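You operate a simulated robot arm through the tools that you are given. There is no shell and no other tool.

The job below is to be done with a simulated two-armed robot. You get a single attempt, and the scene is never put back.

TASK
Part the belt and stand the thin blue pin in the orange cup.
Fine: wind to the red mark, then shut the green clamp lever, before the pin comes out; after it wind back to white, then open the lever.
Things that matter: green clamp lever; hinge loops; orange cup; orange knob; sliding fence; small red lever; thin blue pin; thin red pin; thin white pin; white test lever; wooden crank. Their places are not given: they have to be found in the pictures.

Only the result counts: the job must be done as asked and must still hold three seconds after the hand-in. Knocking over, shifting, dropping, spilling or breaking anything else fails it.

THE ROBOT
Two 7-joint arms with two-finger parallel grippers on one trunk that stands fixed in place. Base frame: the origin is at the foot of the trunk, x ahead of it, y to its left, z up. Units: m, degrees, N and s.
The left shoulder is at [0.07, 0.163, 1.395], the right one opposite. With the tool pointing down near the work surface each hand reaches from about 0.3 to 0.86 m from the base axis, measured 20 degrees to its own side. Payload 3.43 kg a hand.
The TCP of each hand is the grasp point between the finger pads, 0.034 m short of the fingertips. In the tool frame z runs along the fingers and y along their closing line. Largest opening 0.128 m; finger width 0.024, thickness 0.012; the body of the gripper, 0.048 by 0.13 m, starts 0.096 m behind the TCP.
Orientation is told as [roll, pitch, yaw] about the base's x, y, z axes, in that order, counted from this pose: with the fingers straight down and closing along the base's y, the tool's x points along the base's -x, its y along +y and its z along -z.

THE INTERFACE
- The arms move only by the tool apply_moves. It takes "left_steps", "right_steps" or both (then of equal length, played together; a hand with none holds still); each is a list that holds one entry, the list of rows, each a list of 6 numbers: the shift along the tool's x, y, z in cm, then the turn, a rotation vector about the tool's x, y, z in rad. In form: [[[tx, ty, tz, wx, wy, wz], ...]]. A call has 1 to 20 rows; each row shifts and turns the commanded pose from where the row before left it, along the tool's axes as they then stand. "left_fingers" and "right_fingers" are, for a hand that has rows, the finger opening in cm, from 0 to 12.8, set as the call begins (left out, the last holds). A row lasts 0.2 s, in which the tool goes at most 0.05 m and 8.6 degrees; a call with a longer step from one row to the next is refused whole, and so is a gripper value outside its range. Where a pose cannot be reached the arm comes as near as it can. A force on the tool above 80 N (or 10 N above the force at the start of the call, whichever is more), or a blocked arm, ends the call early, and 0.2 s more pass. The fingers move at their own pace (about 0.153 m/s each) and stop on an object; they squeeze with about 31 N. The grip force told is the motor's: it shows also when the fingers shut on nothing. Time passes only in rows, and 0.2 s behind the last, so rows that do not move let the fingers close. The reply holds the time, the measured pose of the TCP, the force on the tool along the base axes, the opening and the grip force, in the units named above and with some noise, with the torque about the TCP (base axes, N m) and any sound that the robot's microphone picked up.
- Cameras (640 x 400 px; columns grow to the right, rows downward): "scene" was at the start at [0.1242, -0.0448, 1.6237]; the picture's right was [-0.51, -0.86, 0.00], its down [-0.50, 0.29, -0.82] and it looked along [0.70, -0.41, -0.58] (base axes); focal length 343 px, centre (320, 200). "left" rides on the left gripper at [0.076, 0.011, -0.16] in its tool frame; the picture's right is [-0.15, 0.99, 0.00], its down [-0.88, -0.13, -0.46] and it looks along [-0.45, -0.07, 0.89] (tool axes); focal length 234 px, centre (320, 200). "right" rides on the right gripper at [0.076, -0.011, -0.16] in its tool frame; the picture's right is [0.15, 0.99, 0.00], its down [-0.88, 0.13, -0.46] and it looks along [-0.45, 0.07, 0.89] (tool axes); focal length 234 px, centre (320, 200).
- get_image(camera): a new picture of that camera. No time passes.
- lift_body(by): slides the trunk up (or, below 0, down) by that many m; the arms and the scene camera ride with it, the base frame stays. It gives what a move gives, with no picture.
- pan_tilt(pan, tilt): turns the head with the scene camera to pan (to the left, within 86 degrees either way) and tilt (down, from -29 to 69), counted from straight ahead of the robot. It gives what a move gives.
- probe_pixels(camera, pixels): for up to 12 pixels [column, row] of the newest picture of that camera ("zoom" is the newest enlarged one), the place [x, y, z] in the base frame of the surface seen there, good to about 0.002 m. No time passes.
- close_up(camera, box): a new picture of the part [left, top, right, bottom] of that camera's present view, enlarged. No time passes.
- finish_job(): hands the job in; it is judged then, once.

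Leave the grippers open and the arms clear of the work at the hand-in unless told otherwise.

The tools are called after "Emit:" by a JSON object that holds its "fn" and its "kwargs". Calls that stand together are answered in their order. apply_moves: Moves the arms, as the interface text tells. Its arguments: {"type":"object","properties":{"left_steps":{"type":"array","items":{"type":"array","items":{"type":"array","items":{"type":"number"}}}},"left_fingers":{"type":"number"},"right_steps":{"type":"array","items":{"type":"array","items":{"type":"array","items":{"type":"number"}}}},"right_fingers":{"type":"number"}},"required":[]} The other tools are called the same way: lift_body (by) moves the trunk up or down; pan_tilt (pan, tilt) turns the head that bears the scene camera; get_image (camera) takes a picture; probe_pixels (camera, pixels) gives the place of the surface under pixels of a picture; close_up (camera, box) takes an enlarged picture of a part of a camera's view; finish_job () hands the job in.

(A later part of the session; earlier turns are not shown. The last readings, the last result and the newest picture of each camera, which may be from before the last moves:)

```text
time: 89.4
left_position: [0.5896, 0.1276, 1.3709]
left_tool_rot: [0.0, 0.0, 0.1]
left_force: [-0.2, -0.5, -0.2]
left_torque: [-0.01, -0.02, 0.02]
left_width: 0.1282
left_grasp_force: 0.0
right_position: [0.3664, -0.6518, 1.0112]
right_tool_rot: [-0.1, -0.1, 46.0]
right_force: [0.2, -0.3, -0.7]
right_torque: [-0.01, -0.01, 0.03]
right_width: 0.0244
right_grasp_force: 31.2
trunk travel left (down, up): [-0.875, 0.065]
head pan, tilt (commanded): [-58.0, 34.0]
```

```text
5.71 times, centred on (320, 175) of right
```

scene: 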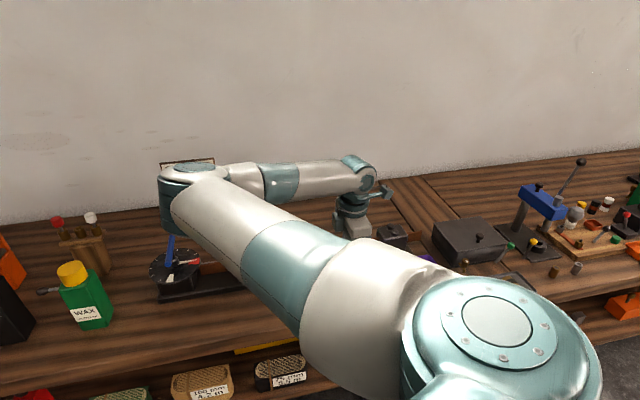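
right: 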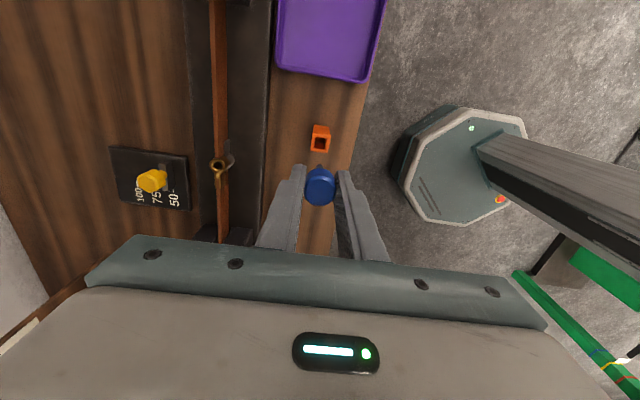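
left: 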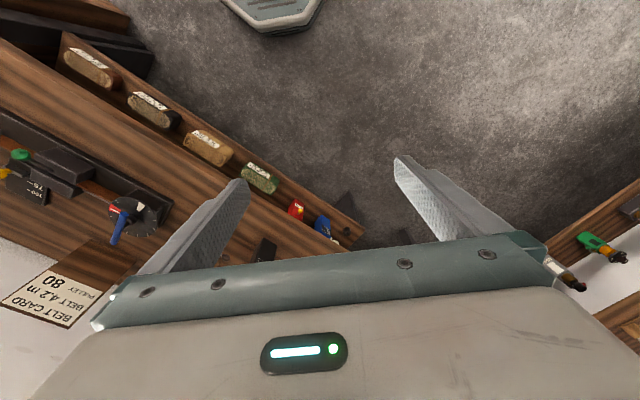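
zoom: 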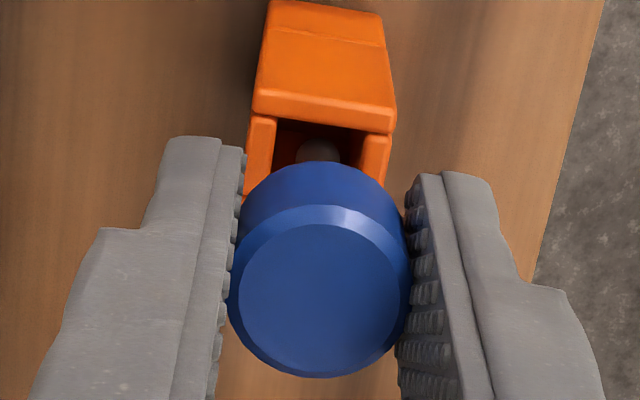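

The tip is inside the opening with no force. I lower another 1.5 cm.

Emit:
{"fn": "apply_moves", "kwargs": {"right_steps": [[[0, 0, 0.5, 0, 0, 0], [0, 0, 0.5, 0, 0, 0], [0, 0, 0.5, 0, 0, 0], [0, 0, 0, 0, 0, 0]]]}}

Emit:
{"fn": "close_up", "kwargs": {"camera": "right", "box": [280, 140, 360, 210]}}

```text
time: 90.4
left_position: [0.5901, 0.1276, 1.3713]
left_tool_rot: [0.0, 0.0, 0.0]
left_force: [-0.1, -1.0, 0.2]
left_torque: [0.03, 0.04, -0.03]
left_width: 0.1281
left_grasp_force: 0.0
right_position: [0.3655, -0.6531, 0.9954]
right_tool_rot: [-0.3, -0.1, 46.0]
right_force: [-0.3, 0.1, -0.1]
right_torque: [0.01, 0.01, 0.02]
right_width: 0.0245
right_grasp_force: 30.9
trunk travel left (down, up): [-0.875, 0.065]
head pan, tilt (commanded): [-58.0, 34.0]
```

```text
5.71 times, centred on (320, 175) of right
```

zoom: 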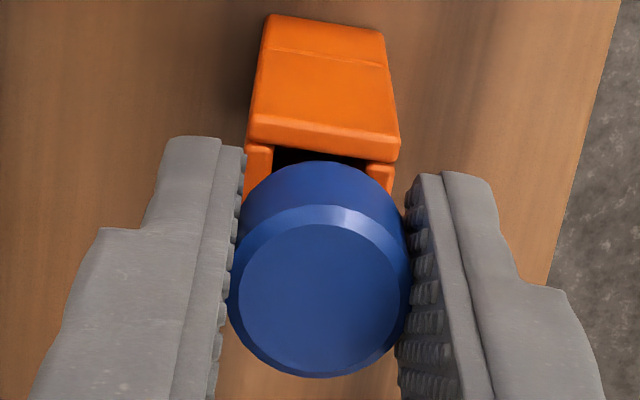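

Still no force. I lower 0.7 cm more (finger tips then ≈4 mm above the rim).

Emit:
{"fn": "apply_moves", "kwargs": {"right_steps": [[[0, 0, 0.4, 0, 0, 0], [0, 0, 0.3, 0, 0, 0], [0, 0, 0, 0, 0, 0]]]}}

Emit:
{"fn": "close_up", "kwargs": {"camera": "right", "box": [280, 140, 360, 210]}}

```text
time: 91.2
left_position: [0.5906, 0.1278, 1.3721]
left_tool_rot: [0.0, 0.0, -0.1]
left_force: [-0.2, -0.4, -0.1]
left_torque: [-0.01, 0.01, 0.0]
left_width: 0.1281
left_grasp_force: 0.1
right_position: [0.3659, -0.6524, 0.9886]
right_tool_rot: [-0.2, -0.1, 45.9]
right_force: [-0.4, 0.0, -0.3]
right_torque: [-0.03, 0.05, 0.01]
right_width: 0.0244
right_grasp_force: 30.8
trunk travel left (down, up): [-0.875, 0.065]
head pan, tilt (commanded): [-58.0, 34.0]
```

```text
5.71 times, centred on (320, 175) of right
```

zoom: 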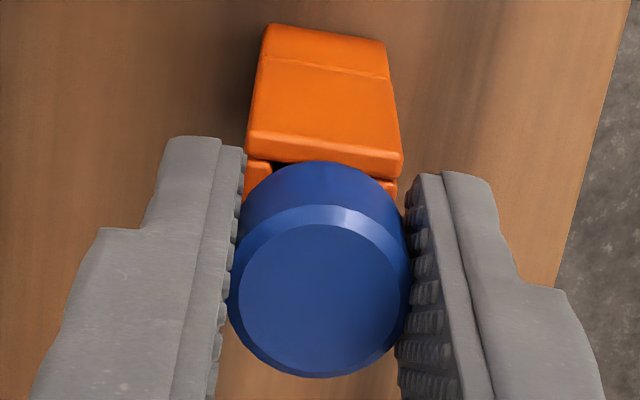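

I release by opening to 3.6 cm.

Emit:
{"fn": "apply_moves", "kwargs": {"right_steps": [[[0, 0, 0, 0, 0, 0], [0, 0, 0, 0, 0, 0], [0, 0, 0, 0, 0, 0]]], "right_fingers": 3.6}}

Emit:
{"fn": "close_up", "kwargs": {"camera": "right", "box": [280, 130, 360, 210]}}

Emit:
{"fn": "probe_pixels", "kwargs": {"camera": "zoom", "pixels": [[320, 250], [280, 250], [360, 250], [320, 220], [320, 290], [320, 120]]}}

```text
time: 92.0
left_position: [0.5901, 0.1276, 1.3714]
left_tool_rot: [-0.1, -0.1, 0.1]
left_force: [-0.1, -0.2, -0.2]
left_torque: [-0.01, -0.05, 0.0]
left_width: 0.1283
left_grasp_force: 0.1
right_position: [0.365, -0.6524, 0.9884]
right_tool_rot: [-0.2, 0.0, 45.9]
right_force: [-0.3, 0.3, -0.5]
right_torque: [-0.01, 0.03, 0.03]
right_width: 0.0359
right_grasp_force: 0.1
trunk travel left (down, up): [-0.875, 0.065]
head pan, tilt (commanded): [-58.0, 34.0]
```

```text
5.00 times, centred on (320, 170) of right
```

zoom: 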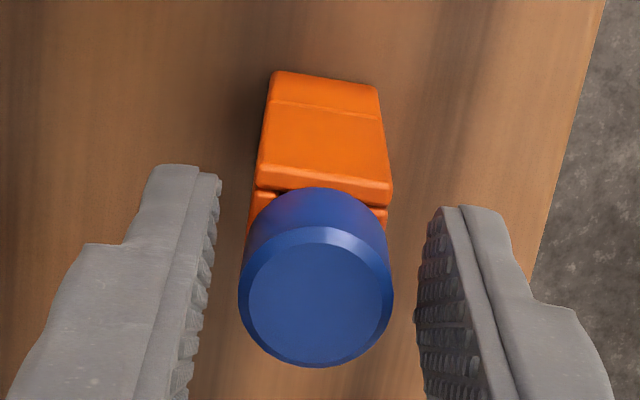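

```text
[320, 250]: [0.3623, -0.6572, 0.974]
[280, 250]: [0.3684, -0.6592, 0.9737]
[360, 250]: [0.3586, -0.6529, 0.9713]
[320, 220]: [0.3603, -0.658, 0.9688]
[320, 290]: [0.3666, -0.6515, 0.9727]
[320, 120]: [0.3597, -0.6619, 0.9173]
```

The head rests on the cup rim (top at z 0.973) and the cup has not moved. I open to 6 cm and raise straight up.

Emit:
{"fn": "apply_moves", "kwargs": {"right_steps": [[[0, 0, 0, 0, 0, 0], [0, 0, 0, 0, 0, 0], [0, 0, -1.0, 0, 0, 0], [0, 0, -2.0, 0, 0, 0], [0, 0, -3.0, 0, 0, 0], [0, 0, -3.0, 0, 0, 0], [0, 0, -3.0, 0, 0, 0], [0, 0, -3.0, 0, 0, 0], [0, 0, -3.0, 0, 0, 0], [0, 0, 0, 0, 0, 0]]], "right_fingers": 6}}

Emit:
{"fn": "get_image", "kwargs": {"camera": "right"}}

Emit:
{"fn": "close_up", "kwargs": {"camera": "right", "box": [270, 90, 370, 180]}}

Emit:
{"fn": "close_up", "kwargs": {"camera": "right", "box": [180, 0, 320, 260]}}

```text
time: 94.2
left_position: [0.5904, 0.1278, 1.3721]
left_tool_rot: [0.0, -0.1, 0.1]
left_force: [0.5, 0.6, -0.5]
left_torque: [0.04, 0.0, 0.0]
left_width: 0.128
left_grasp_force: 0.1
right_position: [0.3649, -0.6526, 1.1699]
right_tool_rot: [-0.2, 0.1, 46.0]
right_force: [-0.5, 0.0, 0.7]
right_torque: [0.02, -0.03, 0.0]
right_width: 0.0597
right_grasp_force: 0.1
trunk travel left (down, up): [-0.875, 0.065]
head pan, tilt (commanded): [-58.0, 34.0]
```

```text
taken
```

right: 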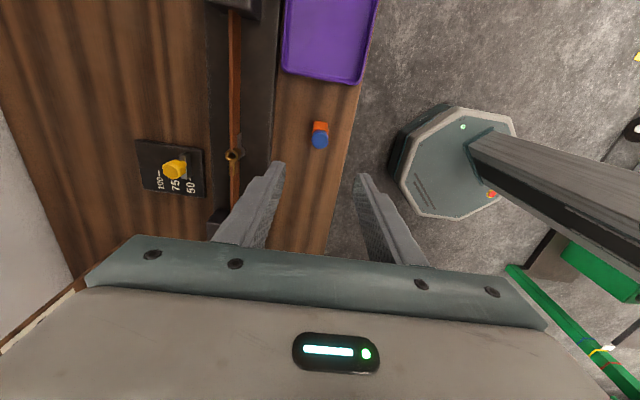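

```text
4.44 times, centred on (320, 135) of right
```

zoom: 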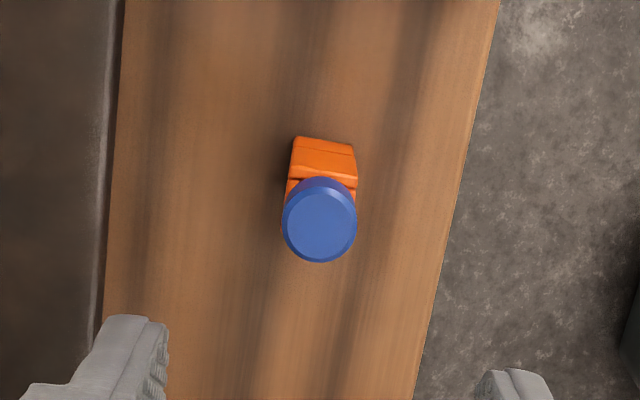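

```text
1.54 times, centred on (250, 130) of right
```

zoom: 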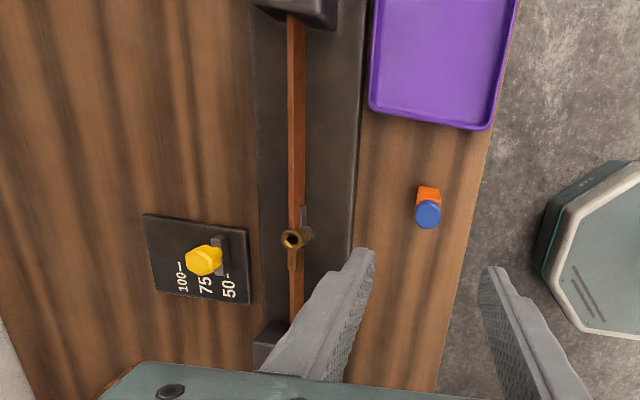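

The blue pin stands in the cup. Now I return to the crank: move above the hub at z≈1.17.

Emit:
{"fn": "apply_moves", "kwargs": {"right_steps": [[[-3.695, -1.227, 0, 0, 0, 0], [-3.695, -1.227, 0, 0, 0, 0], [-3.695, -1.227, 0, 0, 0, 0], [-3.695, -1.227, 0, 0, 0, 0], [-3.695, -1.227, 0, 0, 0, 0], [-3.695, -1.227, 0, 0, 0, 0], [-3.695, -1.227, 0, 0, 0, 0], [-3.695, -1.227, 0, 0, 0, 0], [-3.695, -1.227, 0, 0, 0, 0], [-3.695, -1.227, 0, 0, 0, 0], [-3.695, -1.227, 0, 0, 0, 0], [-3.695, -1.227, 0, 0, 0, 0], [0, 0, 0, 0, 0, 0]]]}}

Emit:
{"fn": "apply_moves", "kwargs": {"right_steps": [[[0, 0, 0, 0, 0, -0.1444], [0, 0, 0, 0, 0, -0.1444], [0, 0, 0, 0, 0, -0.1444], [0, 0, 0, 0, 0, -0.1444], [0, 0, 0, 0, 0, -0.1444], [0, 0, 0, 0, 0, -0.1444], [0, 0, 0, 0, 0, -0.1444], [0, 0, 0, 0, 0, -0.1444], [0, 0, 0, 0, 0, -0.1444], [0, 0, 0, 0, 0, -0.1444], [0, 0, 0, 0, 0, -0.1444], [0, 0, 0, 0, 0, 0]]]}}

Emit:
{"fn": "get_image", "kwargs": {"camera": "right"}}

```text
time: 97.0
left_position: [0.5903, 0.1276, 1.3708]
left_tool_rot: [-0.1, -0.1, 0.0]
left_force: [-0.3, 0.3, 0.8]
left_torque: [-0.02, 0.01, 0.02]
left_width: 0.1281
left_grasp_force: 0.1
right_position: [0.7779, -0.4367, 1.1696]
right_tool_rot: [-0.3, -0.1, 45.9]
right_force: [0.5, -0.1, -1.1]
right_torque: [-0.01, -0.03, -0.01]
right_width: 0.06
right_grasp_force: 0.0
trunk travel left (down, up): [-0.875, 0.065]
head pan, tilt (commanded): [-58.0, 34.0]
```

```text
time: 99.6
left_position: [0.5902, 0.1283, 1.3717]
left_tool_rot: [0.0, 0.1, 0.0]
left_force: [0.5, 0.6, -0.5]
left_torque: [-0.05, 0.01, -0.01]
left_width: 0.1281
left_grasp_force: 0.0
right_position: [0.7787, -0.4359, 1.1693]
right_tool_rot: [0.0, 0.3, 137.2]
right_force: [-1.0, -0.2, 0.7]
right_torque: [-0.01, -0.01, 0.0]
right_width: 0.0601
right_grasp_force: 0.1
trunk travel left (down, up): [-0.875, 0.065]
head pan, tilt (commanded): [-58.0, 34.0]
```

```text
taken
```

right: 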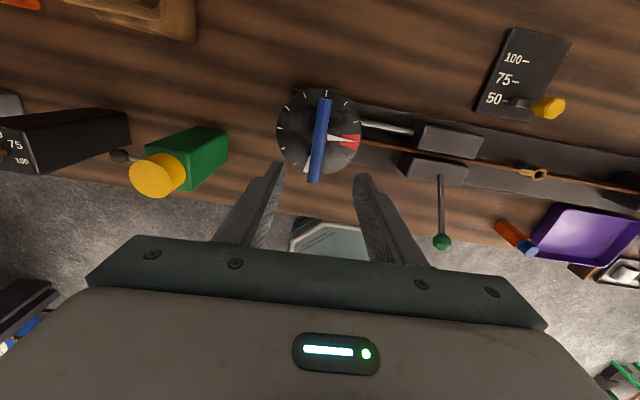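

Needle still in red, lever still shut. I test how far the wrist can turn upward (free air) for the counter-clockwise winding.

Emit:
{"fn": "apply_moves", "kwargs": {"right_steps": [[[0, 0, 0, 0, 0, -0.1444], [0, 0, 0, 0, 0, -0.1444], [0, 0, 0, 0, 0, -0.1444], [0, 0, 0, 0, 0, -0.1444], [0, 0, 0, 0, 0, -0.1444], [0, 0, 0, 0, 0, -0.1444], [0, 0, 0, 0, 0, -0.1444], [0, 0, 0, 0, 0, -0.1444], [0, 0, 0, 0, 0, -0.1444], [0, 0, 0, 0, 0, -0.1444], [0, 0, 0, 0, 0, 0]]]}}

```text
time: 102.0
left_position: [0.5894, 0.1289, 1.3717]
left_tool_rot: [0.1, 0.0, 0.0]
left_force: [-0.1, 0.6, -0.4]
left_torque: [-0.02, 0.02, 0.02]
left_width: 0.1279
left_grasp_force: 0.1
right_position: [0.7784, -0.4363, 1.169]
right_tool_rot: [0.1, 0.2, -140.2]
right_force: [0.4, -0.1, -0.3]
right_torque: [0.0, 0.01, -0.05]
right_width: 0.0598
right_grasp_force: 0.1
trunk travel left (down, up): [-0.875, 0.065]
head pan, tilt (commanded): [-58.0, 34.0]
```

220° is fine. I go on to see the limit.

Emit:
{"fn": "apply_moves", "kwargs": {"right_steps": [[[0, 0, 0, 0, 0, -0.1444], [0, 0, 0, 0, 0, -0.1444], [0, 0, 0, 0, 0, -0.1444], [0, 0, 0, 0, 0, -0.1444], [0, 0, 0, 0, 0, -0.1444], [0, 0, 0, 0, 0, -0.1444], [0, 0, 0, 0, 0, -0.1444], [0, 0, 0, 0, 0, -0.1444], [0, 0, 0, 0, 0, 0]]]}}

```text
time: 104.0
left_position: [0.5895, 0.1283, 1.371]
left_tool_rot: [0.0, 0.0, 0.0]
left_force: [-0.1, 0.3, -0.3]
left_torque: [0.0, 0.01, 0.0]
left_width: 0.128
left_grasp_force: 0.0
right_position: [0.7777, -0.4348, 1.1692]
right_tool_rot: [0.0, -0.1, -74.2]
right_force: [0.6, -0.9, 0.1]
right_torque: [-0.02, 0.01, -0.01]
right_width: 0.0599
right_grasp_force: 0.1
trunk travel left (down, up): [-0.875, 0.065]
head pan, tilt (commanded): [-58.0, 34.0]
```

286° is reachable too, so two grips suffice: 137→286, then regrip at 106→~220. I turn back to 137.

Emit:
{"fn": "apply_moves", "kwargs": {"right_steps": [[[0, 0, 0, 0, 0, 0.1442], [0, 0, 0, 0, 0, 0.1442], [0, 0, 0, 0, 0, 0.1442], [0, 0, 0, 0, 0, 0.1442], [0, 0, 0, 0, 0, 0.1442], [0, 0, 0, 0, 0, 0.1442], [0, 0, 0, 0, 0, 0.1442], [0, 0, 0, 0, 0, 0.1442], [0, 0, 0, 0, 0, 0.1442], [0, 0, 0, 0, 0, 0.1442], [0, 0, 0, 0, 0, 0.1442], [0, 0, 0, 0, 0, 0.1442], [0, 0, 0, 0, 0, 0.1442], [0, 0, 0, 0, 0, 0.1442], [0, 0, 0, 0, 0, 0.1442], [0, 0, 0, 0, 0, 0.1442], [0, 0, 0, 0, 0, 0.1442], [0, 0, 0, 0, 0, 0.1442], [0, 0, 0, 0, 0, 0]]], "right_fingers": 5}}

Emit:
{"fn": "close_up", "kwargs": {"camera": "right", "box": [260, 70, 380, 200]}}

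Emit:
{"fn": "probe_pixels", "kwargs": {"camera": "zoom", "pixels": [[333, 100], [330, 130], [325, 170], [320, 210], [315, 250], [310, 290], [306, 320]]}}

```text
time: 108.0
left_position: [0.5898, 0.1291, 1.3711]
left_tool_rot: [0.0, 0.0, -0.1]
left_force: [0.9, -0.1, 0.4]
left_torque: [0.0, 0.02, 0.03]
left_width: 0.1279
left_grasp_force: 0.0
right_position: [0.7787, -0.4342, 1.1691]
right_tool_rot: [0.0, 0.2, 137.0]
right_force: [0.0, -0.1, -0.5]
right_torque: [0.0, 0.01, 0.0]
right_width: 0.05
right_grasp_force: 0.1
trunk travel left (down, up): [-0.875, 0.065]
head pan, tilt (commanded): [-58.0, 34.0]
```

```text
3.08 times, centred on (320, 135) of right
```

zoom: 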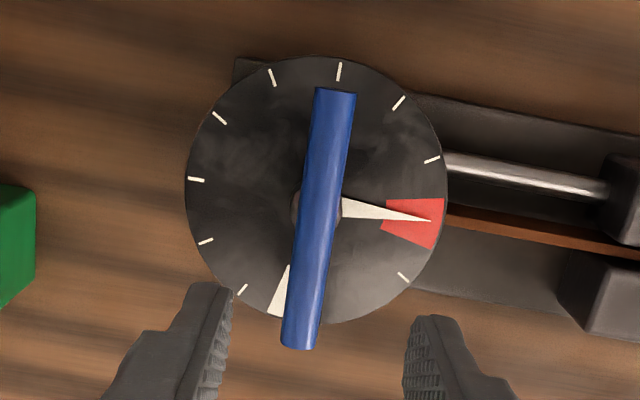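

```text
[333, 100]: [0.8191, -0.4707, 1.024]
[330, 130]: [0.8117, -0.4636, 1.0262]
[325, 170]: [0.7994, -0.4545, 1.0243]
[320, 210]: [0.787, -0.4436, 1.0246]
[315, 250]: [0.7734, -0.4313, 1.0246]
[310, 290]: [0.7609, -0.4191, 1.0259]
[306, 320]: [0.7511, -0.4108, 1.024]
```

Bar at ≈138°, hub (0.779,-0.4355) right under the TCP. I descend 13.6 cm and grip.

Emit:
{"fn": "apply_moves", "kwargs": {"right_steps": [[[0, 0, 2.5, 0, 0, -0.02], [0, 0, 2.5, 0, 0, 0], [0, 0, 2.5, 0, 0, 0], [0, 0, 2.5, 0, 0, 0], [0, 0, 2.2, 0, 0, 0], [0, 0, 1.4, 0, 0, 0], [0, 0, 0, 0, 0, 0]]]}}

Emit:
{"fn": "apply_moves", "kwargs": {"right_steps": [[[0, 0, 0, 0, 0, 0], [0, 0, 0, 0, 0, 0], [0, 0, 0, 0, 0, 0]]], "right_fingers": 0.5}}

Emit:
{"fn": "get_image", "kwargs": {"camera": "right"}}

```text
time: 109.6
left_position: [0.5904, 0.1281, 1.3711]
left_tool_rot: [0.0, 0.0, 0.0]
left_force: [0.0, -0.1, 0.8]
left_torque: [0.01, 0.02, -0.03]
left_width: 0.128
left_grasp_force: 0.1
right_position: [0.7776, -0.4356, 1.0334]
right_tool_rot: [0.0, 0.2, 138.3]
right_force: [0.0, -1.0, 0.0]
right_torque: [-0.03, -0.01, 0.0]
right_width: 0.0498
right_grasp_force: 0.0
trunk travel left (down, up): [-0.875, 0.065]
head pan, tilt (commanded): [-58.0, 34.0]
```

```text
time: 110.4
left_position: [0.5925, 0.1301, 1.3712]
left_tool_rot: [-0.1, 0.2, 0.1]
left_force: [0.8, -0.2, -0.2]
left_torque: [-0.01, -0.01, 0.0]
left_width: 0.1282
left_grasp_force: 0.0
right_position: [0.7798, -0.4346, 1.0322]
right_tool_rot: [-0.1, 0.2, 138.4]
right_force: [6.4, 6.3, 1.1]
right_torque: [0.39, 0.08, 0.01]
right_width: 0.0167
right_grasp_force: 45.3
trunk travel left (down, up): [-0.875, 0.065]
head pan, tilt (commanded): [-58.0, 34.0]
```

```text
taken
```

right: 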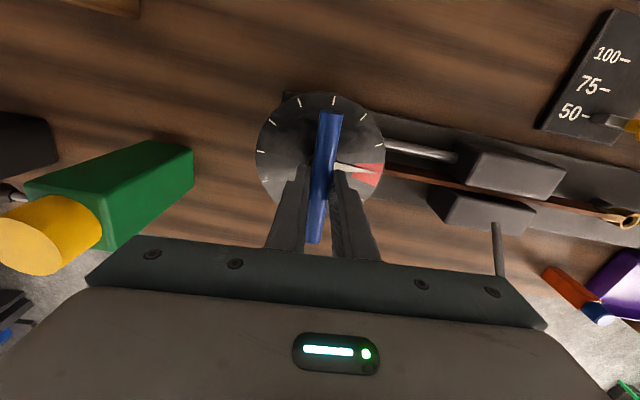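

Gripped. I ease the side force and wind counter-clockwise, first ≈33°.

Emit:
{"fn": "apply_moves", "kwargs": {"right_steps": [[[0, -0.1, 0, 0, 0, -0.14], [0, 0, 0, 0, 0, -0.145], [0, 0, 0, 0, 0, -0.145], [0, 0, 0, 0, 0, -0.145], [0, 0, 0, 0, 0, 0]]]}}

Emit:
{"fn": "get_image", "kwargs": {"camera": "right"}}

```text
time: 111.6
left_position: [0.5908, 0.1296, 1.3708]
left_tool_rot: [0.1, 0.0, 0.0]
left_force: [-0.9, -0.5, 0.1]
left_torque: [-0.01, -0.01, 0.0]
left_width: 0.1278
left_grasp_force: 0.0
right_position: [0.7793, -0.434, 1.0341]
right_tool_rot: [0.2, 0.1, 171.4]
right_force: [0.7, 8.2, -6.3]
right_torque: [-0.11, -1.28, 0.04]
right_width: 0.0168
right_grasp_force: 45.0
trunk travel left (down, up): [-0.875, 0.065]
head pan, tilt (commanded): [-58.0, 34.0]
```

```text
taken
```

right: 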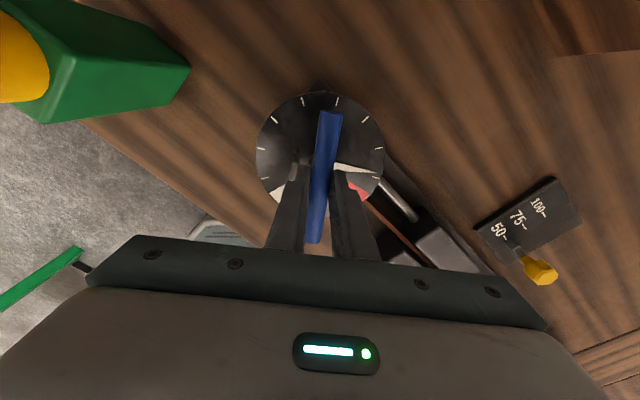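

It follows. I continue ≈41°.

Emit:
{"fn": "apply_moves", "kwargs": {"right_steps": [[[0, -0.12, 0.05, 0, 0, -0.145], [0, 0, 0, 0, 0, -0.145], [0, 0, 0, 0, 0, -0.145], [0, 0, 0, 0, 0, -0.145], [0, 0, 0, 0, 0, -0.145], [0, 0, 0, 0, 0, 0]]]}}

```text
time: 113.0
left_position: [0.5905, 0.1277, 1.3701]
left_tool_rot: [0.0, 0.0, 0.0]
left_force: [0.4, 0.0, 0.0]
left_torque: [0.03, 0.0, -0.01]
left_width: 0.1282
left_grasp_force: 0.0
right_position: [0.7802, -0.4376, 1.0322]
right_tool_rot: [0.2, 0.2, -147.2]
right_force: [2.5, -2.9, -0.5]
right_torque: [0.06, -0.23, 0.02]
right_width: 0.017
right_grasp_force: 44.9
trunk travel left (down, up): [-0.875, 0.065]
head pan, tilt (commanded): [-58.0, 34.0]
```

Small forces. I continue another ≈41°.

Emit:
{"fn": "apply_moves", "kwargs": {"right_steps": [[[0, 0, 0, 0, 0, -0.145], [0, 0, 0, 0, 0, -0.145], [0, 0, 0, 0, 0, -0.145], [0, 0, 0, 0, 0, -0.145], [0, 0, 0, 0, 0, -0.145], [0, 0, 0, 0, 0, 0]]]}}

Emit:
{"fn": "get_image", "kwargs": {"camera": "right"}}

```text
time: 114.4
left_position: [0.5907, 0.1259, 1.3706]
left_tool_rot: [0.1, 0.1, 0.1]
left_force: [0.7, 0.1, 0.4]
left_torque: [0.02, 0.01, 0.01]
left_width: 0.1282
left_grasp_force: 0.1
right_position: [0.7797, -0.4357, 1.0329]
right_tool_rot: [0.2, -0.1, -105.6]
right_force: [10.3, -11.6, 3.3]
right_torque: [0.6, -0.44, -0.02]
right_width: 0.0168
right_grasp_force: 45.5
trunk travel left (down, up): [-0.875, 0.065]
head pan, tilt (commanded): [-58.0, 34.0]
```

```text
taken
```

right: 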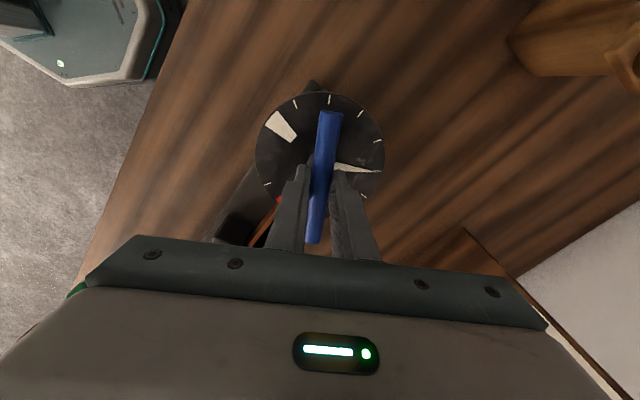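

I check how near the card stand is (image (475,235), (560,300)) before turning further.

Emit:
{"fn": "probe_pixels", "kwargs": {"camera": "right", "pixels": [[470, 235], [500, 262], [540, 300], [490, 260], [560, 320], [600, 230], [520, 55], [440, 230]]}}

```text
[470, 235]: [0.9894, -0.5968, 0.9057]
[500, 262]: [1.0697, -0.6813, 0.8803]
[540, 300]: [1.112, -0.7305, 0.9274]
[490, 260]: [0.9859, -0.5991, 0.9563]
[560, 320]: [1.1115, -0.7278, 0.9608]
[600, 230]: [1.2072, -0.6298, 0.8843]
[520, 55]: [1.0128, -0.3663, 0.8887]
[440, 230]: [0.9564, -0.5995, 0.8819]
```

The stand is 0.25 m away: clear. I ease the side force and wind another ≈31° to yaw ≈286.

Emit:
{"fn": "apply_moves", "kwargs": {"right_steps": [[[-0.13, 0.19, 0, 0, 0, -0.135], [0, 0, 0, 0, 0, -0.137], [0, 0, 0, 0, 0, -0.137], [0, 0, 0, 0, 0, -0.137], [0, 0, 0, 0, 0, 0]]]}}

Emit:
{"fn": "get_image", "kwargs": {"camera": "right"}}

```text
time: 115.6
left_position: [0.5914, 0.1275, 1.3711]
left_tool_rot: [0.1, 0.0, 0.0]
left_force: [0.3, -0.3, 0.4]
left_torque: [0.01, -0.03, 0.01]
left_width: 0.1281
left_grasp_force: 0.1
right_position: [0.7822, -0.4365, 1.0327]
right_tool_rot: [0.1, -0.1, -74.3]
right_force: [8.6, -8.7, 4.9]
right_torque: [0.4, 0.03, 0.01]
right_width: 0.0169
right_grasp_force: 45.1
trunk travel left (down, up): [-0.875, 0.065]
head pan, tilt (commanded): [-58.0, 34.0]
```

```text
taken
```

right: 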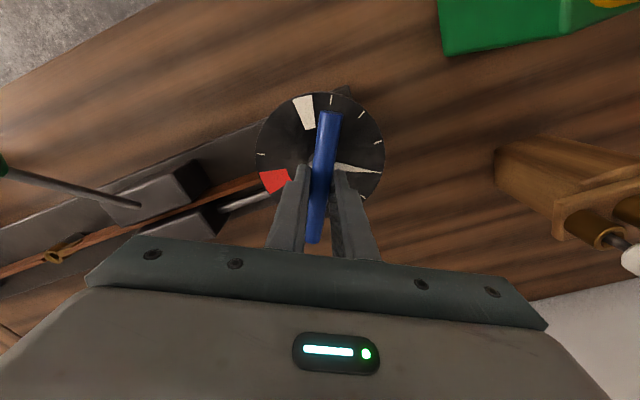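

Needle about half-way. I release, raise, and turn the hand back 180° for the second grip.

Emit:
{"fn": "apply_moves", "kwargs": {"right_steps": [[[0, 0, 0, 0, 0, 0], [0, 0, 0, 0, 0, 0], [0, 0, -2.4, 0, 0, 0], [0, 0, -2.4, 0, 0, 0], [0, 0, -2.4, 0, 0, 0], [0, 0, 0, 0, 0, 0.1428], [0, 0, 0, 0, 0, 0.1428], [0, 0, 0, 0, 0, 0.1428], [0, 0, 0, 0, 0, 0.1428], [0, 0, 0, 0, 0, 0.1428], [0, 0, 0, 0, 0, 0.1428], [0, 0, 0, 0, 0, 0.1428], [0, 0, 0, 0, 0, 0.1428], [0, 0, 0, 0, 0, 0.1428], [0, 0, 0, 0, 0, 0.1428], [0, 0, 0, 0, 0, 0.1428], [0, 0, 0, 0, 0, 0.1428], [0, 0, 0, 0, 0, 0.1428], [0, 0, 0, 0, 0, 0.1428], [0, 0, 0, 0, 0, 0.1428]]], "right_fingers": 5}}

Emit:
{"fn": "apply_moves", "kwargs": {"right_steps": [[[0, 0, 0, 0, 0, 0.1428], [0, 0, 0, 0, 0, 0.1428], [0, 0, 0, 0, 0, 0.1428], [0, 0, 0, 0, 0, 0.1428], [0, 0, 0, 0, 0, 0.1428], [0, 0, 0, 0, 0, 0.1428], [0, 0, 0, 0, 0, 0.1428], [0, 0, 0, 0, 0, 0]]]}}

Emit:
{"fn": "close_up", "kwargs": {"camera": "right", "box": [240, 70, 400, 250]}}

Emit:
{"fn": "probe_pixels", "kwargs": {"camera": "zoom", "pixels": [[340, 110], [335, 150], [325, 200], [320, 250], [315, 280]]}}

```text
time: 119.8
left_position: [0.5899, 0.1293, 1.371]
left_tool_rot: [0.1, 0.1, 0.0]
left_force: [0.0, 0.6, -0.1]
left_torque: [-0.03, -0.04, 0.01]
left_width: 0.128
left_grasp_force: 0.1
right_position: [0.7819, -0.4366, 1.1056]
right_tool_rot: [0.0, 0.2, 162.8]
right_force: [-0.6, -0.3, 0.0]
right_torque: [-0.01, 0.03, 0.0]
right_width: 0.0499
right_grasp_force: 0.0
trunk travel left (down, up): [-0.875, 0.065]
head pan, tilt (commanded): [-58.0, 34.0]
```

```text
time: 121.6
left_position: [0.5906, 0.1293, 1.3711]
left_tool_rot: [0.0, 0.1, 0.0]
left_force: [0.2, -0.1, 0.3]
left_torque: [0.01, -0.02, 0.0]
left_width: 0.1278
left_grasp_force: 0.1
right_position: [0.7801, -0.4369, 1.1049]
right_tool_rot: [-0.1, 0.1, 105.6]
right_force: [0.2, 0.2, 0.1]
right_torque: [0.0, -0.01, 0.03]
right_width: 0.0503
right_grasp_force: 0.1
trunk travel left (down, up): [-0.875, 0.065]
head pan, tilt (commanded): [-58.0, 34.0]
```

```text
2.22 times, centred on (320, 160) of right
```

zoom: 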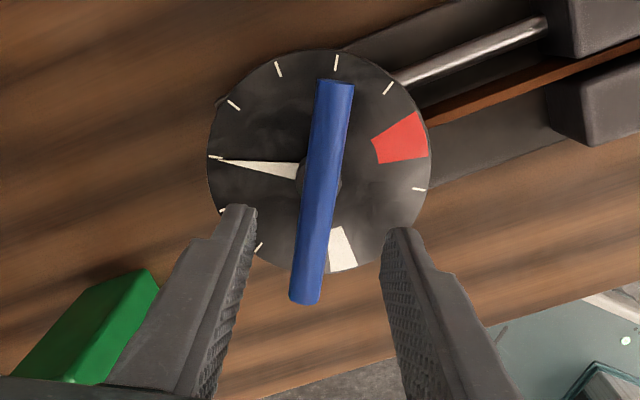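

```text
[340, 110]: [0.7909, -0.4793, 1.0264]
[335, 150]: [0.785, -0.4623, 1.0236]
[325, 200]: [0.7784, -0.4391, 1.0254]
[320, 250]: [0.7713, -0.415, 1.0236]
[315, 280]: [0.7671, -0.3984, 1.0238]
```

Bar at 106°. I correct ≈1.5 mm, descend and grip again.

Emit:
{"fn": "apply_moves", "kwargs": {"right_steps": [[[-0.14, 0.12, 0, 0, 0, 0], [0, 0, 2.4, 0, 0, 0], [0, 0, 2.4, 0, 0, 0], [0, 0, 2.4, 0, 0, 0], [0, 0, 0, 0, 0, 0]]]}}

Emit:
{"fn": "apply_moves", "kwargs": {"right_steps": [[[0, 0, 0, 0, 0, 0], [0, 0, 0, 0, 0, 0], [0, 0, 0, 0, 0, 0]]], "right_fingers": 0.5}}

Emit:
{"fn": "apply_moves", "kwargs": {"right_steps": [[[0, 0, 0, 0, 0, -0.14], [0, 0, 0, 0, 0, -0.14], [0, 0, 0, 0, 0, -0.14], [0, 0, 0, 0, 0, -0.14], [0, 0, 0, 0, 0, 0]]]}}

Emit:
{"fn": "get_image", "kwargs": {"camera": "right"}}

```text
time: 122.8
left_position: [0.5895, 0.1286, 1.3714]
left_tool_rot: [0.0, 0.0, 0.1]
left_force: [0.8, 0.1, -0.5]
left_torque: [-0.01, -0.02, -0.01]
left_width: 0.1281
left_grasp_force: 0.1
right_position: [0.78, -0.4343, 1.034]
right_tool_rot: [-0.3, 0.2, 105.6]
right_force: [0.5, 0.2, -0.1]
right_torque: [0.02, -0.01, -0.02]
right_width: 0.0501
right_grasp_force: 0.1
trunk travel left (down, up): [-0.875, 0.065]
head pan, tilt (commanded): [-58.0, 34.0]
```

```text
time: 123.6
left_position: [0.5915, 0.1283, 1.3706]
left_tool_rot: [0.1, 0.0, -0.1]
left_force: [-0.1, -0.3, 0.1]
left_torque: [0.03, 0.02, 0.01]
left_width: 0.1279
left_grasp_force: 0.0
right_position: [0.7822, -0.4343, 1.0332]
right_tool_rot: [-0.2, 0.1, 105.6]
right_force: [8.7, 0.5, 3.5]
right_torque: [0.52, -0.06, -0.03]
right_width: 0.0168
right_grasp_force: 44.6
trunk travel left (down, up): [-0.875, 0.065]
head pan, tilt (commanded): [-58.0, 34.0]
```

```text
time: 124.8
left_position: [0.591, 0.1297, 1.3709]
left_tool_rot: [0.1, 0.0, 0.0]
left_force: [-0.2, 0.1, 0.3]
left_torque: [0.02, 0.02, 0.0]
left_width: 0.1282
left_grasp_force: 0.0
right_position: [0.7816, -0.435, 1.0333]
right_tool_rot: [0.0, 0.3, 137.9]
right_force: [16.2, -1.5, 15.9]
right_torque: [0.52, 0.34, 0.0]
right_width: 0.0166
right_grasp_force: 44.8
trunk travel left (down, up): [-0.875, 0.065]
head pan, tilt (commanded): [-58.0, 34.0]
```

```text
taken
```

right: 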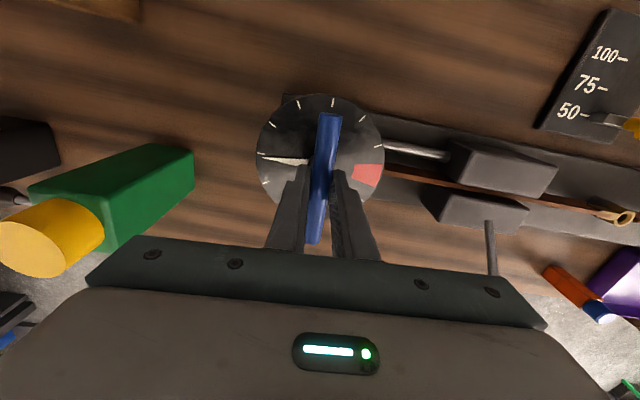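

I ease the side force and go on ≈40°.

Emit:
{"fn": "apply_moves", "kwargs": {"right_steps": [[[0.186, -0.168, -0.15, 0, 0, 0], [0, 0, 0, 0, 0, -0.14], [0, 0, 0, 0, 0, -0.14], [0, 0, 0, 0, 0, -0.14], [0, 0, 0, 0, 0, -0.14], [0, 0, 0, 0, 0, -0.14], [0, 0, 0, 0, 0, 0]]]}}

Emit:
{"fn": "get_image", "kwargs": {"camera": "right"}}

```text
time: 126.4
left_position: [0.5896, 0.128, 1.3718]
left_tool_rot: [0.0, 0.0, 0.0]
left_force: [0.1, 0.4, -0.3]
left_torque: [-0.01, 0.03, -0.01]
left_width: 0.1283
left_grasp_force: 0.0
right_position: [0.7817, -0.4347, 1.0339]
right_tool_rot: [0.1, 0.1, 177.9]
right_force: [-3.2, -1.1, -3.6]
right_torque: [0.01, -0.53, 0.01]
right_width: 0.0167
right_grasp_force: 45.0
trunk travel left (down, up): [-0.875, 0.065]
head pan, tilt (commanded): [-58.0, 34.0]
```

```text
taken
```

right: 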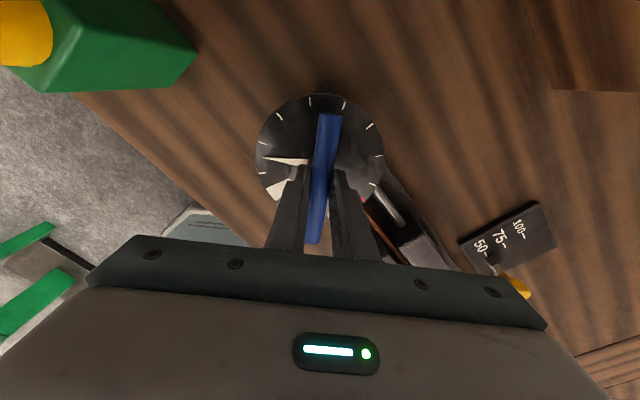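

Now ≈40° remain. I turn 32°, then check torque and picture.

Emit:
{"fn": "apply_moves", "kwargs": {"right_steps": [[[0, 0, 0, 0, 0, -0.14], [0, 0, 0, 0, 0, -0.14], [0, 0, 0, 0, 0, -0.14], [0, 0, 0, 0, 0, -0.14], [0, 0, 0, 0, 0, 0]]]}}

Emit:
{"fn": "close_up", "kwargs": {"camera": "right", "box": [240, 80, 400, 260]}}

```text
time: 127.6
left_position: [0.5891, 0.129, 1.3718]
left_tool_rot: [0.1, 0.0, 0.0]
left_force: [0.1, -0.6, -0.4]
left_torque: [-0.01, 0.0, 0.01]
left_width: 0.1281
left_grasp_force: 0.1
right_position: [0.7806, -0.4346, 1.0346]
right_tool_rot: [0.1, 0.0, -149.9]
right_force: [-9.9, -0.5, -6.0]
right_torque: [0.0, 0.27, 0.02]
right_width: 0.0167
right_grasp_force: 44.9
trunk travel left (down, up): [-0.875, 0.065]
head pan, tilt (commanded): [-58.0, 34.0]
```

```text
2.22 times, centred on (320, 170) of right
```

zoom: 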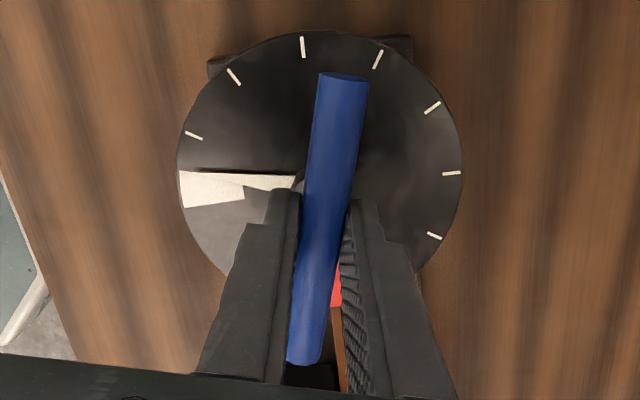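

The needle is at the near edge of the white wedge. I turn another ≈8° gently and read the torque.

Emit:
{"fn": "apply_moves", "kwargs": {"right_steps": [[[0, 0, 0, 0, 0, -0.07], [0, 0, 0, 0, 0, -0.06], [0, 0, 0, 0, 0, 0]]]}}

Emit:
{"fn": "close_up", "kwargs": {"camera": "right", "box": [240, 80, 400, 260]}}

```text
time: 128.4
left_position: [0.5886, 0.1283, 1.3703]
left_tool_rot: [0.1, 0.0, 0.0]
left_force: [0.7, -0.2, -0.5]
left_torque: [-0.01, -0.01, -0.01]
left_width: 0.128
left_grasp_force: 0.1
right_position: [0.7808, -0.4354, 1.0339]
right_tool_rot: [0.0, 0.0, -142.6]
right_force: [-13.9, 1.1, -12.1]
right_torque: [0.11, 0.04, 0.0]
right_width: 0.0166
right_grasp_force: 45.3
trunk travel left (down, up): [-0.875, 0.065]
head pan, tilt (commanded): [-58.0, 34.0]
```

```text
2.22 times, centred on (320, 170) of right
```

zoom: 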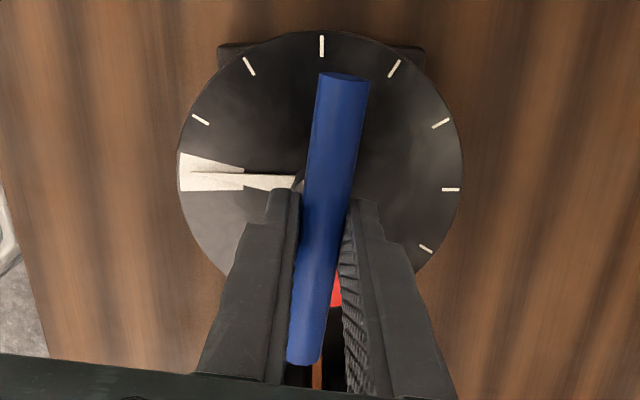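

The needle is now centred in the white wedge with no torque. I release, raise and check.

Emit:
{"fn": "apply_moves", "kwargs": {"right_steps": [[[0, 0, 0, 0, 0, 0], [0, 0, 0, 0, 0, 0], [0, 0, -2.4, 0, 0, 0], [0, 0, -2.4, 0, 0, 0], [0, 0, -2.4, 0, 0, 0], [0, 0, -2.4, 0, 0, 0], [0, 0, -2.4, 0, 0, 0], [0, 0, -1.8, 0, 0, 0], [0, 0, 0, 0, 0, 0]]], "right_fingers": 5}}

Emit:
{"fn": "close_up", "kwargs": {"camera": "right", "box": [240, 60, 400, 240]}}

Emit:
{"fn": "get_image", "kwargs": {"camera": "left"}}

```text
time: 130.4
left_position: [0.5898, 0.1269, 1.3707]
left_tool_rot: [0.0, 0.0, 0.0]
left_force: [0.5, -0.3, -0.1]
left_torque: [0.01, 0.0, 0.01]
left_width: 0.1279
left_grasp_force: 0.1
right_position: [0.7802, -0.4351, 1.1721]
right_tool_rot: [0.3, 0.0, -142.6]
right_force: [-1.1, 0.3, 0.5]
right_torque: [0.03, 0.0, -0.02]
right_width: 0.0502
right_grasp_force: 0.1
trunk travel left (down, up): [-0.875, 0.065]
head pan, tilt (commanded): [-58.0, 34.0]
```

```text
2.22 times, centred on (320, 150) of right
```

zoom: 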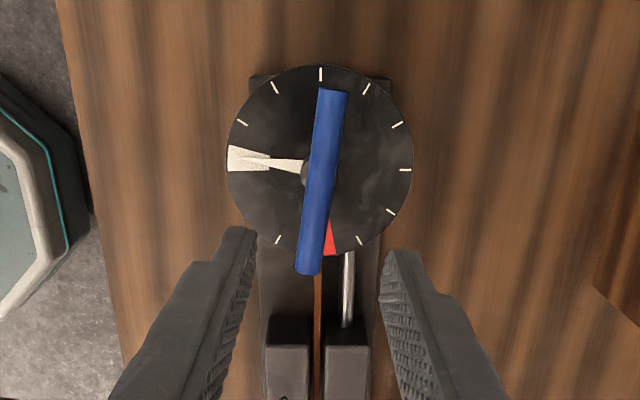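

```text
taken
```

left: 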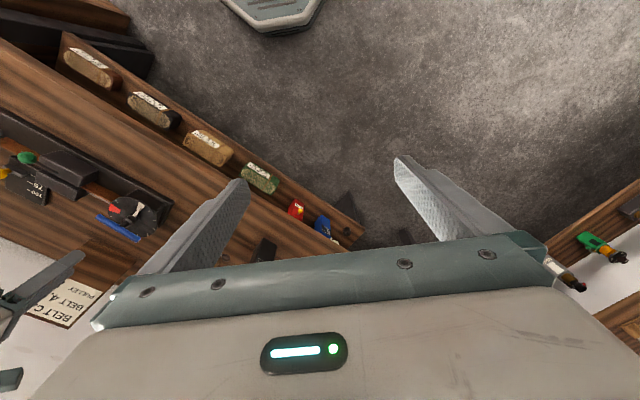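

Needle centred in white and holding. Next: open the lever by pushing it from the robot side toward the wall with closed fingers. I turn to yaw ≈226 (side view of the lever) and go above a point on the robot side of the knob, ≈(0.539,-0.480).

Emit:
{"fn": "apply_moves", "kwargs": {"right_steps": [[[0, 0, 0, 0, 0, -0.08], [0, 0, 0, 0, 0, -0.075], [-3.33, -2.37, 0, 0, 0, 0], [-3.33, -2.37, 0, 0, 0, 0], [-3.33, -2.37, 0, 0, 0, 0], [-3.33, -2.37, 0, 0, 0, 0], [-3.33, -2.37, 0, 0, 0, 0], [-3.33, -2.37, 0, 0, 0, 0], [0, 0, 0, 0, 0, 0]]], "right_fingers": 0}}

Emit:
{"fn": "get_image", "kwargs": {"camera": "right"}}

Emit:
{"fn": "close_up", "kwargs": {"camera": "right", "box": [300, 60, 500, 240]}}

```text
time: 132.4
left_position: [0.59, 0.129, 1.3708]
left_tool_rot: [0.0, 0.0, 0.0]
left_force: [-0.4, -0.6, 0.3]
left_torque: [0.01, 0.02, 0.02]
left_width: 0.128
left_grasp_force: 0.0
right_position: [0.5428, -0.4794, 1.1722]
right_tool_rot: [0.2, -0.1, -133.8]
right_force: [0.4, 0.6, -0.2]
right_torque: [-0.03, 0.01, -0.02]
right_width: 0.0
right_grasp_force: 31.5
trunk travel left (down, up): [-0.875, 0.065]
head pan, tilt (commanded): [-58.0, 34.0]
```

```text
taken
```

right: 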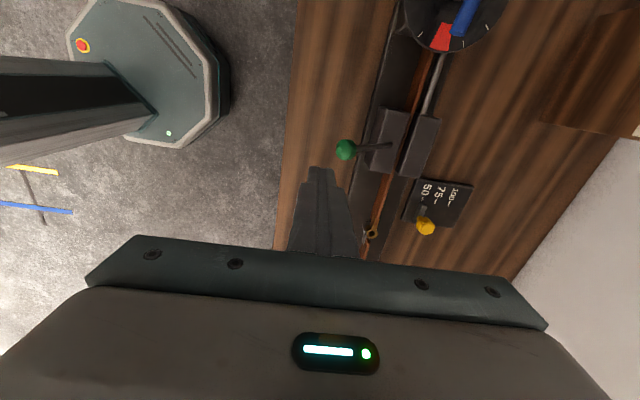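

```text
2.22 times, centred on (400, 150) of right
```

zoom: 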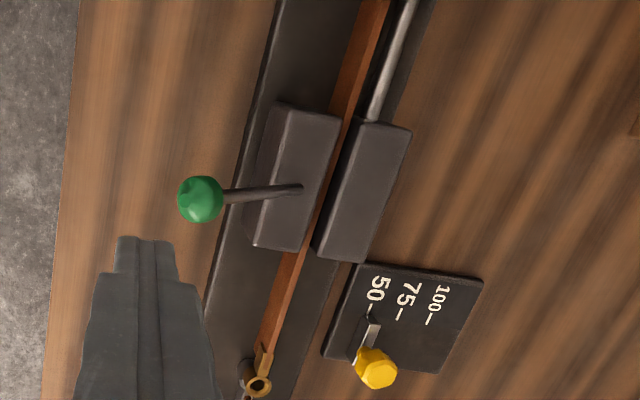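

Good side view; the knob is at zoom (200,198). I probe knob and rod.

Emit:
{"fn": "probe_pixels", "kwargs": {"camera": "zoom", "pixels": [[200, 198], [190, 190], [210, 205], [200, 210], [240, 195], [260, 192], [285, 189], [298, 188], [145, 245]]}}

```text
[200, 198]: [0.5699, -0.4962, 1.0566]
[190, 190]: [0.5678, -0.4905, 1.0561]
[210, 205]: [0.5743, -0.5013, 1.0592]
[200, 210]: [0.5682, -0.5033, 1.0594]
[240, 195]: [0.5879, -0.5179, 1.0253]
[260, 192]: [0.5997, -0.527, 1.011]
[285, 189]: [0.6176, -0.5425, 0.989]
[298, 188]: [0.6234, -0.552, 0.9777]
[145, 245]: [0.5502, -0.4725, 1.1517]
```

Knob centre ≈(0.569,-0.503,1.045), 3.5 cm in +tool y from the TCP and aligned in x. I descend 11 cm, then push +y 9 cm.

Emit:
{"fn": "apply_moves", "kwargs": {"right_steps": [[[0, 0, 2.5, 0, 0, 0], [0, 0, 2.5, 0, 0, 0], [0, 0, 2.5, 0, 0, 0], [0, 0, 2.5, 0, 0, 0], [0, 0, 1.0, 0, 0, 0], [0, 0, 0, 0, 0, 0]]]}}

Emit:
{"fn": "apply_moves", "kwargs": {"right_steps": [[[0, 0.8, 0, 0, 0, 0], [0, 0.8, 0, 0, 0, 0], [0, 0.8, 0, 0, 0, 0], [0, 0.8, 0, 0, 0, 0], [0, 0, 0, 0, 0, 0]]]}}

Emit:
{"fn": "get_image", "kwargs": {"camera": "right"}}

```text
time: 133.8
left_position: [0.5894, 0.1288, 1.3696]
left_tool_rot: [0.1, 0.0, -0.1]
left_force: [0.1, -0.4, -0.4]
left_torque: [0.0, 0.02, -0.01]
left_width: 0.1279
left_grasp_force: 0.1
right_position: [0.5404, -0.4803, 1.0623]
right_tool_rot: [0.2, 0.0, -133.8]
right_force: [-0.2, 0.3, -0.2]
right_torque: [0.02, -0.01, 0.0]
right_width: 0.0
right_grasp_force: 30.6
trunk travel left (down, up): [-0.875, 0.065]
head pan, tilt (commanded): [-58.0, 34.0]
```

```text
time: 135.0
left_position: [0.5871, 0.1325, 1.3726]
left_tool_rot: [-0.3, -0.1, 0.0]
left_force: [-0.6, 1.1, -0.4]
left_torque: [0.01, 0.0, 0.01]
left_width: 0.1278
left_grasp_force: 0.1
right_position: [0.5621, -0.5024, 1.0637]
right_tool_rot: [0.5, -0.1, -133.8]
right_force: [-10.2, 9.6, 13.5]
right_torque: [0.03, -0.08, 0.09]
right_width: 0.0
right_grasp_force: 31.1
trunk travel left (down, up): [-0.875, 0.065]
head pan, tilt (commanded): [-58.0, 34.0]
```

```text
taken
```

right: 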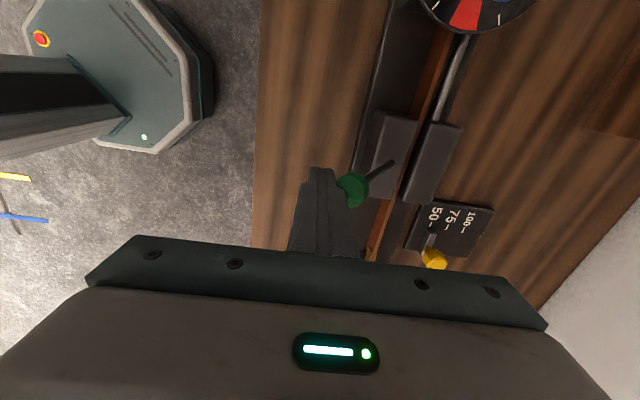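

The lever follows, but the finger sticks to the knob and the push became radial (45° up). I follow the arc instead, rising as I push.

Emit:
{"fn": "apply_moves", "kwargs": {"right_steps": [[[0, 0, -0.3, 0, 0, 0], [0, 0.7, -0.4, 0, 0, 0], [0, 0.7, -0.35, 0, 0, 0], [0, 0.7, -0.3, 0, 0, 0], [0, 0, 0, 0, 0, 0]]]}}

Emit:
{"fn": "get_image", "kwargs": {"camera": "right"}}

```text
time: 136.2
left_position: [0.5893, 0.1294, 1.3717]
left_tool_rot: [-0.1, 0.0, 0.0]
left_force: [-0.7, 0.6, 0.1]
left_torque: [-0.01, 0.01, 0.02]
left_width: 0.1281
left_grasp_force: 0.0
right_position: [0.5792, -0.5178, 1.0756]
right_tool_rot: [0.1, 0.0, -133.8]
right_force: [-0.9, 1.1, 1.7]
right_torque: [0.03, -0.03, 0.01]
right_width: 0.0
right_grasp_force: 31.3
trunk travel left (down, up): [-0.875, 0.065]
head pan, tilt (commanded): [-58.0, 34.0]
```

```text
taken
```

right: 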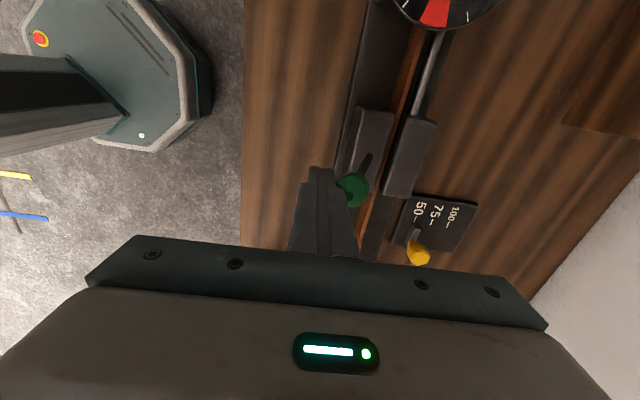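

Low force now and the lever comes up. I continue along the arc to upright.

Emit:
{"fn": "apply_moves", "kwargs": {"right_steps": [[[0, 0.7, -0.25, 0, 0, 0], [0, 0.7, -0.2, 0, 0, 0], [0, 0.6, -0.12, 0, 0, 0], [0, 0.7, -0.08, 0, 0, 0], [0, 0.7, -0.02, 0, 0, 0], [0, 0.6, 0.0, 0, 0, 0], [0, 0, 0, 0, 0, 0]]]}}

Emit:
{"fn": "get_image", "kwargs": {"camera": "right"}}

```text
time: 137.8
left_position: [0.5903, 0.1281, 1.3722]
left_tool_rot: [0.0, 0.0, 0.0]
left_force: [-0.2, -0.9, -0.2]
left_torque: [0.0, -0.04, 0.0]
left_width: 0.1279
left_grasp_force: 0.0
right_position: [0.6098, -0.5451, 1.0831]
right_tool_rot: [0.2, 0.0, -133.8]
right_force: [-0.3, -0.2, -0.2]
right_torque: [0.02, -0.01, 0.03]
right_width: 0.0
right_grasp_force: 31.3
trunk travel left (down, up): [-0.875, 0.065]
head pan, tilt (commanded): [-58.0, 34.0]
```

```text
taken
```

right: 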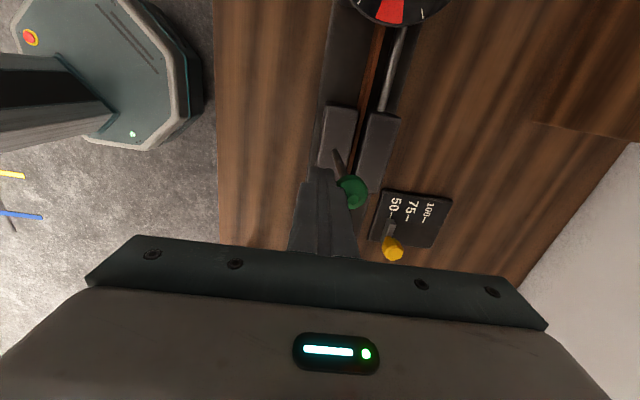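

Lever about upright. I push on 2 cm.

Emit:
{"fn": "apply_moves", "kwargs": {"right_steps": [[[0, 0.7, 0.15, 0, 0, 0], [0, 0.7, 0.2, 0, 0, 0], [0, 0.6, 0.25, 0, 0, 0], [0, 0, 0, 0, 0, 0]]]}}

Emit:
{"fn": "apply_moves", "kwargs": {"right_steps": [[[0, 0.5, 0.15, 0, 0, 0], [0, 0.4, 0.15, 0, 0, 0], [0, 0, 0, 0, 0, 0]]]}}

Emit:
{"fn": "get_image", "kwargs": {"camera": "right"}}

```text
time: 138.8
left_position: [0.5894, 0.1294, 1.3706]
left_tool_rot: [0.0, 0.0, 0.0]
left_force: [-0.2, -0.3, 0.8]
left_torque: [-0.02, -0.06, 0.01]
left_width: 0.1277
left_grasp_force: 0.1
right_position: [0.6238, -0.5584, 1.077]
right_tool_rot: [0.2, 0.0, -133.8]
right_force: [-1.0, 0.3, -0.1]
right_torque: [-0.01, -0.02, 0.01]
right_width: 0.0
right_grasp_force: 30.8
trunk travel left (down, up): [-0.875, 0.065]
head pan, tilt (commanded): [-58.0, 34.0]
```

```text
time: 139.6
left_position: [0.5898, 0.1289, 1.3722]
left_tool_rot: [0.1, 0.0, 0.1]
left_force: [1.0, 0.6, 0.1]
left_torque: [-0.01, 0.0, -0.01]
left_width: 0.1278
left_grasp_force: 0.0
right_position: [0.6299, -0.5646, 1.0736]
right_tool_rot: [0.2, 0.0, -133.8]
right_force: [0.1, 0.6, 0.6]
right_torque: [0.02, 0.02, 0.02]
right_width: 0.0001
right_grasp_force: 31.0
trunk travel left (down, up): [-0.875, 0.065]
head pan, tilt (commanded): [-58.0, 34.0]
```

```text
taken
```

right: 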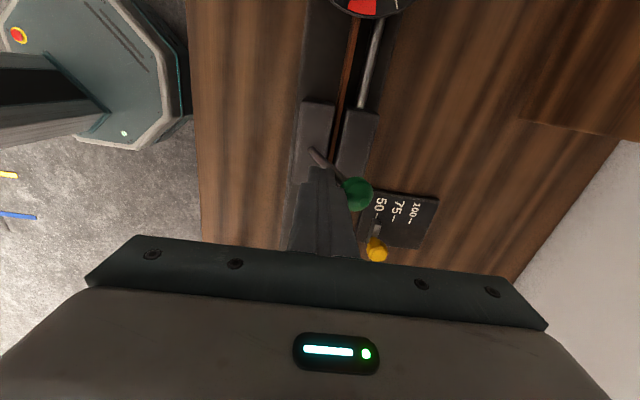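

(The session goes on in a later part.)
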